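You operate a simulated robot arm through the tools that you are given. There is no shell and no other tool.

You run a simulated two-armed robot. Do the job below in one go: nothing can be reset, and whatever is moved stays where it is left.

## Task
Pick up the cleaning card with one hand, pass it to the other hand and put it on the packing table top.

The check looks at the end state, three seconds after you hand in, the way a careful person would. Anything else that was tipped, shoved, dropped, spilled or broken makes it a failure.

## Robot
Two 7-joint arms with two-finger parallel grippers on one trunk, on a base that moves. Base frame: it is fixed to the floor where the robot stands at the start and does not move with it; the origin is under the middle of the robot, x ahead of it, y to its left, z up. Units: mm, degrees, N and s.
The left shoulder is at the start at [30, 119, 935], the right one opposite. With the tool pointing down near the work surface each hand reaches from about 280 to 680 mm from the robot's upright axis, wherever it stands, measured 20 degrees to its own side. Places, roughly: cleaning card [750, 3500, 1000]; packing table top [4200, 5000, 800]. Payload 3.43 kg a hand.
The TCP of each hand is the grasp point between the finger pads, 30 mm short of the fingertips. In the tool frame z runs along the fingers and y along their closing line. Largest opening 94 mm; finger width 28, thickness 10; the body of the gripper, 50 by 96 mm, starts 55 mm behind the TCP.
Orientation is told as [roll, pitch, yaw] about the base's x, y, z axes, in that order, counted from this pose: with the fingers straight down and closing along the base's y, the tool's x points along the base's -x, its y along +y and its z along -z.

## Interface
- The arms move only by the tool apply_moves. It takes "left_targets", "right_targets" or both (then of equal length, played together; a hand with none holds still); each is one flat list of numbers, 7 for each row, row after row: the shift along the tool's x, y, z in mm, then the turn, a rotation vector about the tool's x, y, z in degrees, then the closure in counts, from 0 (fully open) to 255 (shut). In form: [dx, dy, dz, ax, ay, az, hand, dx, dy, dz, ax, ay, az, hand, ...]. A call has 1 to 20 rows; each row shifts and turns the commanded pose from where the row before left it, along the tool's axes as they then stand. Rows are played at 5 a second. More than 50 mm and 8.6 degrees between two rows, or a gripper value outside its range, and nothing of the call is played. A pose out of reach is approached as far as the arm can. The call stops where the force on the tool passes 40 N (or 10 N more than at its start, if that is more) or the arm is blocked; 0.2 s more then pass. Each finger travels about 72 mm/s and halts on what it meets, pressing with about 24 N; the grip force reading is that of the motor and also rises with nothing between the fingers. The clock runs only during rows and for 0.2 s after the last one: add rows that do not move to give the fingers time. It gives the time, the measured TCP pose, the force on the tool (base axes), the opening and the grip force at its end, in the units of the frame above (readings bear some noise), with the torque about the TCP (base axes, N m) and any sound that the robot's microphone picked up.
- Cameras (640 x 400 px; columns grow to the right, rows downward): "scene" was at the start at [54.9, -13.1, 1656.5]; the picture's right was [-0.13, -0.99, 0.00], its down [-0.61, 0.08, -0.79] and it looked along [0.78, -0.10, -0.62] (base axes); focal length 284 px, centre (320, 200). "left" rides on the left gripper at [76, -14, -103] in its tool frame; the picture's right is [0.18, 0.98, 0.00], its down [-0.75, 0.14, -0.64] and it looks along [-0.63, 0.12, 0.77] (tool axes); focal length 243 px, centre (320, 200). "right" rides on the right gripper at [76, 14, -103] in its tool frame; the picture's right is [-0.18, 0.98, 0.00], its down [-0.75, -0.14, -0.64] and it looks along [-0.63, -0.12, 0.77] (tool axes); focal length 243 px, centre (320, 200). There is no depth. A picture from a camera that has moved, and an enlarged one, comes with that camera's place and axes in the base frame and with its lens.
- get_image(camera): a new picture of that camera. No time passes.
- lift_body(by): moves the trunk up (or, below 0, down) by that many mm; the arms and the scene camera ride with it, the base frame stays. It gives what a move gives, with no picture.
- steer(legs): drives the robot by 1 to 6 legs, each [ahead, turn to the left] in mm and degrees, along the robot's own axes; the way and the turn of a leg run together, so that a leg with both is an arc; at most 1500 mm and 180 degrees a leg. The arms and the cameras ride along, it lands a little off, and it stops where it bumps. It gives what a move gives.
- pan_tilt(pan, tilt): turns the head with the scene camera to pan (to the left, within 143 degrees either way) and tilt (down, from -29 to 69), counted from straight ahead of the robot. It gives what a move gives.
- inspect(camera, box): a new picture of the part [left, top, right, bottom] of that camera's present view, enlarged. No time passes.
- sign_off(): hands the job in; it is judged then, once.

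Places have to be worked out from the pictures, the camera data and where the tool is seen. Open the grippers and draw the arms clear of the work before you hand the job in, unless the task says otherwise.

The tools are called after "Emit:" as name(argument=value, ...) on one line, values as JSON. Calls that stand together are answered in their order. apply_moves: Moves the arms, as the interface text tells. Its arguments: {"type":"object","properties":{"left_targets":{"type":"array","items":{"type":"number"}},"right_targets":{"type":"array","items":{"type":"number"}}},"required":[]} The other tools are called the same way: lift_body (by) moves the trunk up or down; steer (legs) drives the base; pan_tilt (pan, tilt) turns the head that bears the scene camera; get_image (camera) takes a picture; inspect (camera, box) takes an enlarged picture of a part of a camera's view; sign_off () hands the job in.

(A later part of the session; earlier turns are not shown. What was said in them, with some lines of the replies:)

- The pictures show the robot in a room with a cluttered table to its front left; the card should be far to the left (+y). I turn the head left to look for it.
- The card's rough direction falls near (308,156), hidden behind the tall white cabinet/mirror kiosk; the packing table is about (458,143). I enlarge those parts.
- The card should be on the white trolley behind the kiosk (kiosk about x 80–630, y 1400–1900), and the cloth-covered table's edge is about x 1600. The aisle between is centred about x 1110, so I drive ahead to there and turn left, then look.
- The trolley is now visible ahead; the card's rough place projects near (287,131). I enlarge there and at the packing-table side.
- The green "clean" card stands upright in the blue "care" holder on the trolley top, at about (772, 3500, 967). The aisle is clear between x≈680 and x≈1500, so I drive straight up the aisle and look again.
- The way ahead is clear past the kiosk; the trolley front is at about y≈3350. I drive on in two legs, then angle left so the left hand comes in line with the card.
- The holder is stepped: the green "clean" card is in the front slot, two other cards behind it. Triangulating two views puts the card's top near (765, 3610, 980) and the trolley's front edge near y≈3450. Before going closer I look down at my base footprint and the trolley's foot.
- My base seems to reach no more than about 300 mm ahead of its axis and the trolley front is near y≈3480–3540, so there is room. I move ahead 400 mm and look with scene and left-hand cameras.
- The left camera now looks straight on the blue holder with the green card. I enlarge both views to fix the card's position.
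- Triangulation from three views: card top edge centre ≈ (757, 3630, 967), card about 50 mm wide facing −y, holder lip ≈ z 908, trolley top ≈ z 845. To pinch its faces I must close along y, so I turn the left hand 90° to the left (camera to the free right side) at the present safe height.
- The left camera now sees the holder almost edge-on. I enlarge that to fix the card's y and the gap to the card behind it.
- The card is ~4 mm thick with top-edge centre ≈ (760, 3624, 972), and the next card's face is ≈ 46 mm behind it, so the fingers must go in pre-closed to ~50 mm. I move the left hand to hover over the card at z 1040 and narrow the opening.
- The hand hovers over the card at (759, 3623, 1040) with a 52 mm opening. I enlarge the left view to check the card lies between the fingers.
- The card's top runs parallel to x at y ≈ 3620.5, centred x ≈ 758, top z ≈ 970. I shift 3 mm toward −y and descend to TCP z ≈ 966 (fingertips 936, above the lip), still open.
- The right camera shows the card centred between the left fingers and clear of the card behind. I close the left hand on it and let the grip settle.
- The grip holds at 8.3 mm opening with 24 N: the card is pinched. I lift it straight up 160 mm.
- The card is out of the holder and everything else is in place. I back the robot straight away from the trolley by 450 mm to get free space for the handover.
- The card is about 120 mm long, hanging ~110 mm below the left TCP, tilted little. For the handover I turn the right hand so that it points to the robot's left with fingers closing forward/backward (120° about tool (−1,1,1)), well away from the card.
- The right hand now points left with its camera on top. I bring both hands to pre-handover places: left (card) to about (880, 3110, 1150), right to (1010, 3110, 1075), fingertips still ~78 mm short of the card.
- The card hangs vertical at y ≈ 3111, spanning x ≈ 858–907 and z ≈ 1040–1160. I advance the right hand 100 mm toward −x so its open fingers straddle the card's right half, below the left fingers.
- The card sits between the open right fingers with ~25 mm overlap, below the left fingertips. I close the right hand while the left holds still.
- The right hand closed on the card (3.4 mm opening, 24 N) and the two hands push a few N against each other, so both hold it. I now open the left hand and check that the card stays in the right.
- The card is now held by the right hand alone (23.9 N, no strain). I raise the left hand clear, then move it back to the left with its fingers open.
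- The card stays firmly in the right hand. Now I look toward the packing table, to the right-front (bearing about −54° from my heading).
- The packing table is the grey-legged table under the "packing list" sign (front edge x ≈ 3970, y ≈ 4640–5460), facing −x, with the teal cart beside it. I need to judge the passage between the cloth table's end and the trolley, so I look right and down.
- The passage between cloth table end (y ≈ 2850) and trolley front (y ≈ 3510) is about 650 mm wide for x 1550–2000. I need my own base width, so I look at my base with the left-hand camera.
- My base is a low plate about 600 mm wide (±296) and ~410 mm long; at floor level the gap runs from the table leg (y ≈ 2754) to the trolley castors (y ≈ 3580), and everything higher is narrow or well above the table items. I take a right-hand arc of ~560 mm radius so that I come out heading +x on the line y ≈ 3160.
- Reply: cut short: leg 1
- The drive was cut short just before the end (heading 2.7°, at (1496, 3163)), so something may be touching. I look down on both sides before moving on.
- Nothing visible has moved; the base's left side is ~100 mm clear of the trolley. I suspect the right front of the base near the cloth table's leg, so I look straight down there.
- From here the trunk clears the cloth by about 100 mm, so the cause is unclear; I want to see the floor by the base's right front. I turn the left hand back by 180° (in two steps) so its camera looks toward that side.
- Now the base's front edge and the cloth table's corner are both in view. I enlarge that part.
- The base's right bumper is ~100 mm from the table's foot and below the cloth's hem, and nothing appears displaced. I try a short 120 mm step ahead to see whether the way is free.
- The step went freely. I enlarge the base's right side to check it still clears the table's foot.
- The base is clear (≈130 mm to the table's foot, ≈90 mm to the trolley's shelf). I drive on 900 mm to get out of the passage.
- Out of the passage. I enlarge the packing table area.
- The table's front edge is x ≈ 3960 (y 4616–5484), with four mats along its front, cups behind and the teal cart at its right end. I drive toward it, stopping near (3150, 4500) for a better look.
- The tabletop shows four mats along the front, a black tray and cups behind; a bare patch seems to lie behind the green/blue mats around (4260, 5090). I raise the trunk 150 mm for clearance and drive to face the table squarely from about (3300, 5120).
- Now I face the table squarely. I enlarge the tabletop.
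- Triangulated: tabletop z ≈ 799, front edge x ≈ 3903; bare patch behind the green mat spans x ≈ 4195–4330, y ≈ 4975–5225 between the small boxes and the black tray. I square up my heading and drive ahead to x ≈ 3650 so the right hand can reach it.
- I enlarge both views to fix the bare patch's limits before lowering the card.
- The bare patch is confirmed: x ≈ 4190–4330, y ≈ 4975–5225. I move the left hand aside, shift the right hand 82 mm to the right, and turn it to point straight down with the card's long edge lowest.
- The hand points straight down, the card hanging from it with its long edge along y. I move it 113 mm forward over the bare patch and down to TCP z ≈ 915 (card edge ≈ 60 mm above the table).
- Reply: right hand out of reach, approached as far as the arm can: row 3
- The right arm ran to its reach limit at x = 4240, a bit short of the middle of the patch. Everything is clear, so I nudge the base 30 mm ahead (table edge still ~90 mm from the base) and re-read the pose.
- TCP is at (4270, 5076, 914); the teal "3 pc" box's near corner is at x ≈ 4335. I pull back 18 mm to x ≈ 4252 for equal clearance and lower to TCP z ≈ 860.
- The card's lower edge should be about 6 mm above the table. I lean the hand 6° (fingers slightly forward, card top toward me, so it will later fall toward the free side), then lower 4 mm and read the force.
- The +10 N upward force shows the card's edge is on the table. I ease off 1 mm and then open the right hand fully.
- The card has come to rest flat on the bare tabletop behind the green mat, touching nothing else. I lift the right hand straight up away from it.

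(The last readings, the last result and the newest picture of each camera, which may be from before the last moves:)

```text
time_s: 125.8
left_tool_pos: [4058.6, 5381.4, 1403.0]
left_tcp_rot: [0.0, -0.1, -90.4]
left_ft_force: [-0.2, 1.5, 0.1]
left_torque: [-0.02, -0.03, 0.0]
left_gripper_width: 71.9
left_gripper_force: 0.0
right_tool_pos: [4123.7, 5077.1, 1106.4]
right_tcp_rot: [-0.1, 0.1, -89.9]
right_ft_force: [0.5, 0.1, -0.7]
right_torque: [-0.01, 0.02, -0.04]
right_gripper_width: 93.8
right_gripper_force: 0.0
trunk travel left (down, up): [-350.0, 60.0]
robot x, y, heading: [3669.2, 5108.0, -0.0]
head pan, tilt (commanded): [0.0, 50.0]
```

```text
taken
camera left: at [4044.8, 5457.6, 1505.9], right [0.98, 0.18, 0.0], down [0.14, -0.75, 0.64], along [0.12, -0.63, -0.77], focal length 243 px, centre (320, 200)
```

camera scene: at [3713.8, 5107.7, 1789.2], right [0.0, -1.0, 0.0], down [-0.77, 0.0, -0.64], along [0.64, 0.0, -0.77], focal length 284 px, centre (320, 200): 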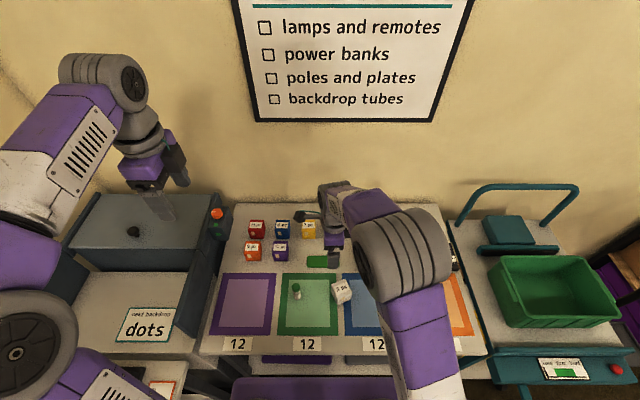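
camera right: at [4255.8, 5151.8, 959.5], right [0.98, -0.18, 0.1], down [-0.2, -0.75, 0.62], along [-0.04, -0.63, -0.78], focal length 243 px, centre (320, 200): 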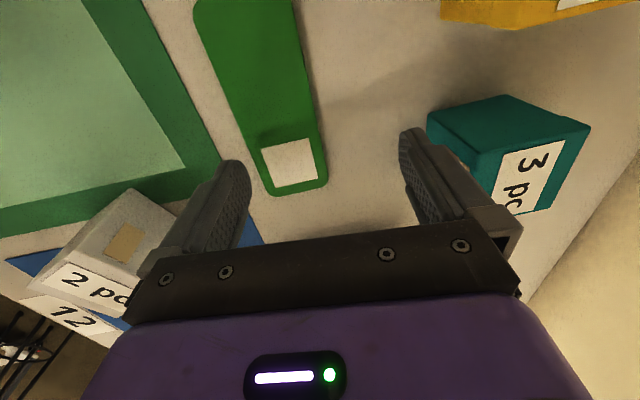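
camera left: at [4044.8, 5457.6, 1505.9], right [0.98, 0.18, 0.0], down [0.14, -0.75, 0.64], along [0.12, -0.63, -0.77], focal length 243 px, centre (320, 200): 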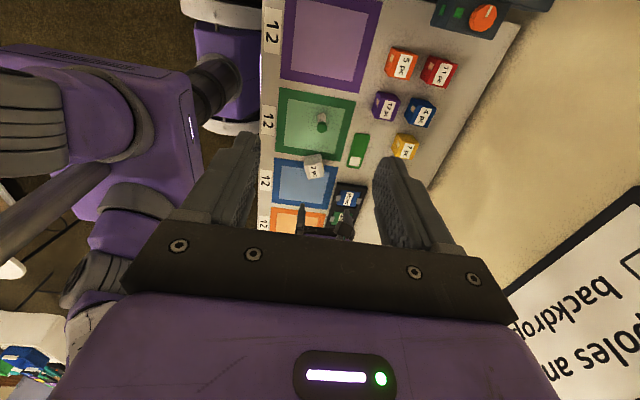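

The card lies flat on the table and both hands are free and high. I back the robot 340 mm straight away along the way I came, and take a final look.

Emit:
steer(legs=[[-340, 0]])

Emit:
pan_tilt(pan=0, tilt=35)

Emit:
get_image(camera="scene")

Emit:
inspect(camera="scene", box=[190, 210, 450, 360])

Emit:
get_image(camera="left")

```text
time_s: 128.1
left_tool_pos: [3710.7, 5378.3, 1402.9]
left_tcp_rot: [0.1, -0.1, -90.5]
left_ft_force: [0.0, 0.1, 0.0]
left_torque: [0.02, 0.01, 0.01]
left_gripper_width: 71.7
left_gripper_force: 0.0
right_tool_pos: [3776.7, 5075.7, 1106.5]
right_tcp_rot: [-0.2, -0.1, -90.0]
right_ft_force: [0.5, 0.1, 0.0]
right_torque: [0.01, 0.01, 0.04]
right_gripper_width: 94.1
right_gripper_force: 0.1
trunk travel left (down, up): [-350.0, 60.0]
robot x, y, heading: [3317.8, 5107.6, -0.1]
head pan, tilt (commanded): [0.0, 50.0]
```

```text
time_s: 128.9
left_tool_pos: [3710.6, 5378.9, 1404.6]
left_tcp_rot: [0.2, 0.0, -90.5]
left_ft_force: [-0.8, -0.5, 0.0]
left_torque: [-0.02, -0.01, 0.01]
left_gripper_width: 71.8
left_gripper_force: 0.0
right_tool_pos: [3776.6, 5076.0, 1106.4]
right_tcp_rot: [-0.1, 0.0, -90.0]
right_ft_force: [-0.2, 0.2, -0.6]
right_torque: [0.03, 0.02, 0.0]
right_gripper_width: 93.9
right_gripper_force: 0.0
trunk travel left (down, up): [-350.0, 60.0]
robot x, y, heading: [3318.4, 5109.9, 0.0]
head pan, tilt (commanded): [0.0, 35.0]
```

```text
taken
camera scene: at [3377.1, 5107.0, 1810.9], right [0.0, -1.0, 0.0], down [-0.57, 0.0, -0.82], along [0.82, 0.0, -0.57], focal length 284 px, centre (320, 200)
```

scene: 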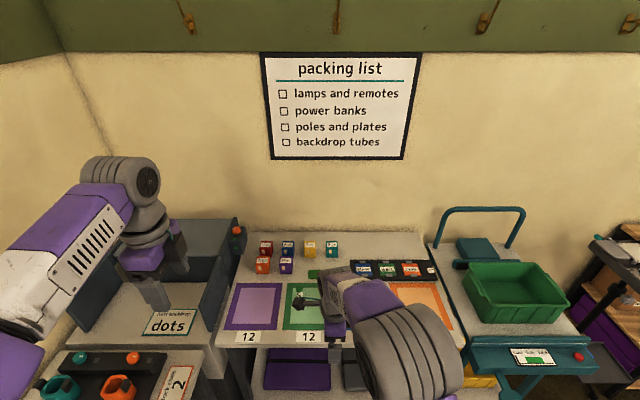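

```text
2.46 times, centred on (320, 285) of scene
camera zoom: at [3377.1, 5107.0, 1810.9], right [0.0, -1.0, 0.0], down [-0.57, 0.0, -0.82], along [0.82, 0.0, -0.57], focal length 699 px, centre (320, -9)
```

zoom: 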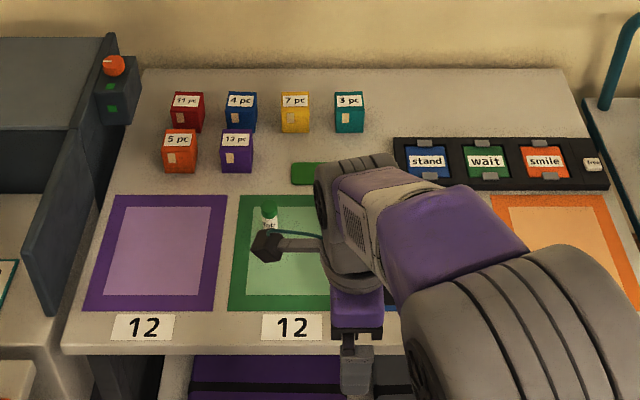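

```text
taken
camera left: at [3698.3, 5455.9, 1505.9], right [0.98, 0.18, 0.0], down [0.13, -0.75, 0.64], along [0.11, -0.63, -0.77], focal length 243 px, centre (320, 200)
```

left: 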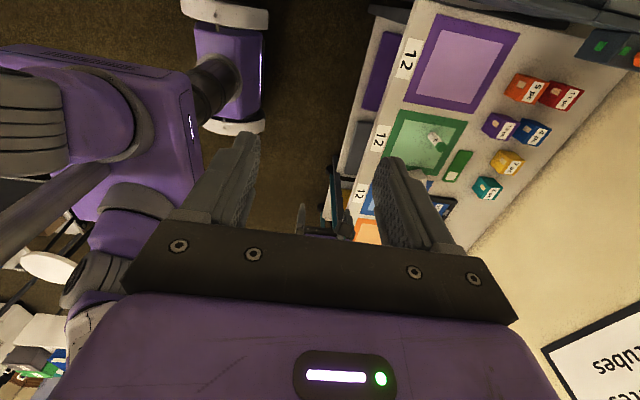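

The card lies flat, undisturbed boxes and mats around it. As the drive was cut short once earlier, I look back at the cloth table and trolley to be sure nothing was upset.

Emit:
inspect(camera="left", box=[400, 60, 560, 240])

Emit:
pan_tilt(pan=-132, tilt=20)

Emit:
get_image(camera="scene")

Emit:
inspect(camera="scene", box=[200, 100, 520, 300])

```text
2.22 times, centred on (480, 150) of left
camera zoom: at [3698.3, 5455.9, 1505.9], right [0.98, 0.18, 0.0], down [0.13, -0.75, 0.64], along [0.11, -0.63, -0.77], focal length 539 px, centre (-36, 311)
```

zoom: 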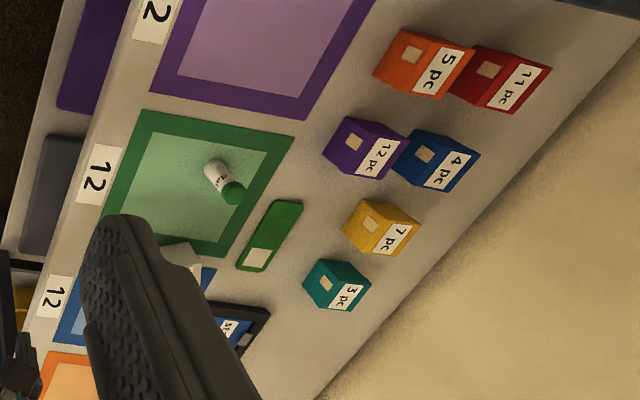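

```text
time_s: 131.0
left_tool_pos: [3710.0, 5378.9, 1405.0]
left_tcp_rot: [0.1, 0.0, -90.6]
left_ft_force: [-0.8, -1.1, -0.5]
left_torque: [-0.01, 0.01, -0.03]
left_gripper_width: 71.9
left_gripper_force: 0.1
right_tool_pos: [3776.0, 5075.0, 1105.9]
right_tcp_rot: [-0.1, 0.0, -90.0]
right_ft_force: [-0.5, 0.6, 0.1]
right_torque: [-0.02, 0.01, 0.0]
right_gripper_width: 94.0
right_gripper_force: 0.2
trunk travel left (down, up): [-350.0, 60.0]
robot x, y, heading: [3316.8, 5109.4, -0.1]
head pan, tilt (commanded): [-132.0, 20.0]
```

```text
taken
camera scene: at [3226.6, 5037.7, 1834.8], right [-0.74, 0.67, 0.0], down [0.23, 0.25, -0.94], along [-0.63, -0.7, -0.34], focal length 284 px, centre (320, 200)
```

scene: 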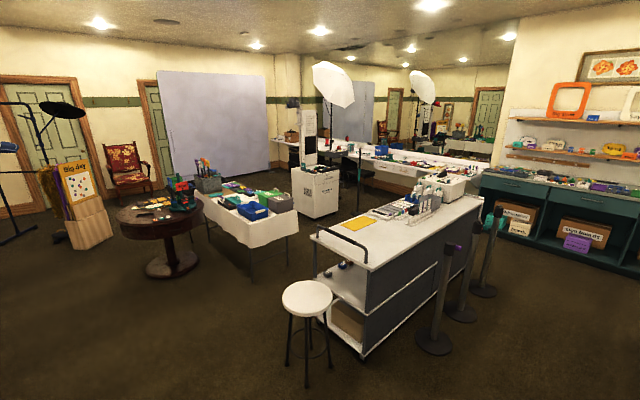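

```text
2.00 times, centred on (360, 200) of scene
camera zoom: at [3226.6, 5037.7, 1834.8], right [-0.74, 0.67, 0.0], down [0.23, 0.25, -0.94], along [-0.63, -0.7, -0.34], focal length 568 px, centre (240, 200)
```

zoom: 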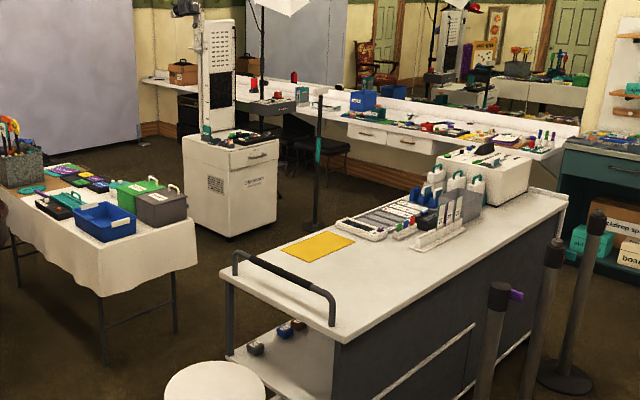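

Everything behind stands as before and the card lies flat on the packing table. I open the left gripper fully and then hand in.

Emit:
apply_moves(left_targets=[0, 0, 0, 0, 0, 0, 0, 0, 0, 0, 0, 0, 0, 0, 0, 0, 0, 0, 0, 0, 0])

```text
time_s: 131.8
left_tool_pos: [3710.4, 5379.7, 1403.5]
left_tcp_rot: [0.0, 0.0, -90.5]
left_ft_force: [0.2, 0.3, 0.3]
left_torque: [-0.01, 0.0, 0.04]
left_gripper_width: 94.0
left_gripper_force: 0.0
right_tool_pos: [3776.2, 5075.5, 1106.2]
right_tcp_rot: [-0.1, 0.0, -90.0]
right_ft_force: [0.4, -0.1, -0.6]
right_torque: [-0.01, 0.02, 0.01]
right_gripper_width: 94.0
right_gripper_force: 0.1
trunk travel left (down, up): [-350.0, 60.0]
robot x, y, heading: [3315.1, 5108.1, -0.2]
head pan, tilt (commanded): [-132.0, 20.0]
```

Both grippers read 94 mm open, the arms are clear of the table, and the card rests flat on the packing table top. I hand the job in.

Emit:
sign_off()

```text
The job is handed in.
```

The cleaning card is lying flat on bare packing-table top, behind the green mat. I picked it up with the left hand, passed it to the right, and put it down with the right.

- **Placement:** I stood the card on its long edge with a slight lean and opened the right hand, and it tipped over flat. In the last pictures it touches none of the boxes, mats or the tray around it.
- **Possible bump:** one drive leg was reported as cut short while I was passing between the trolley and the cloth-covered table. I never found the cause. The robot moved on freely, and when I looked back afterwards everything there was standing as before. I can't rule out a light touch, though.
- **End state:** both grippers are fully open, the arms are clear, and the robot is backed away from the table.
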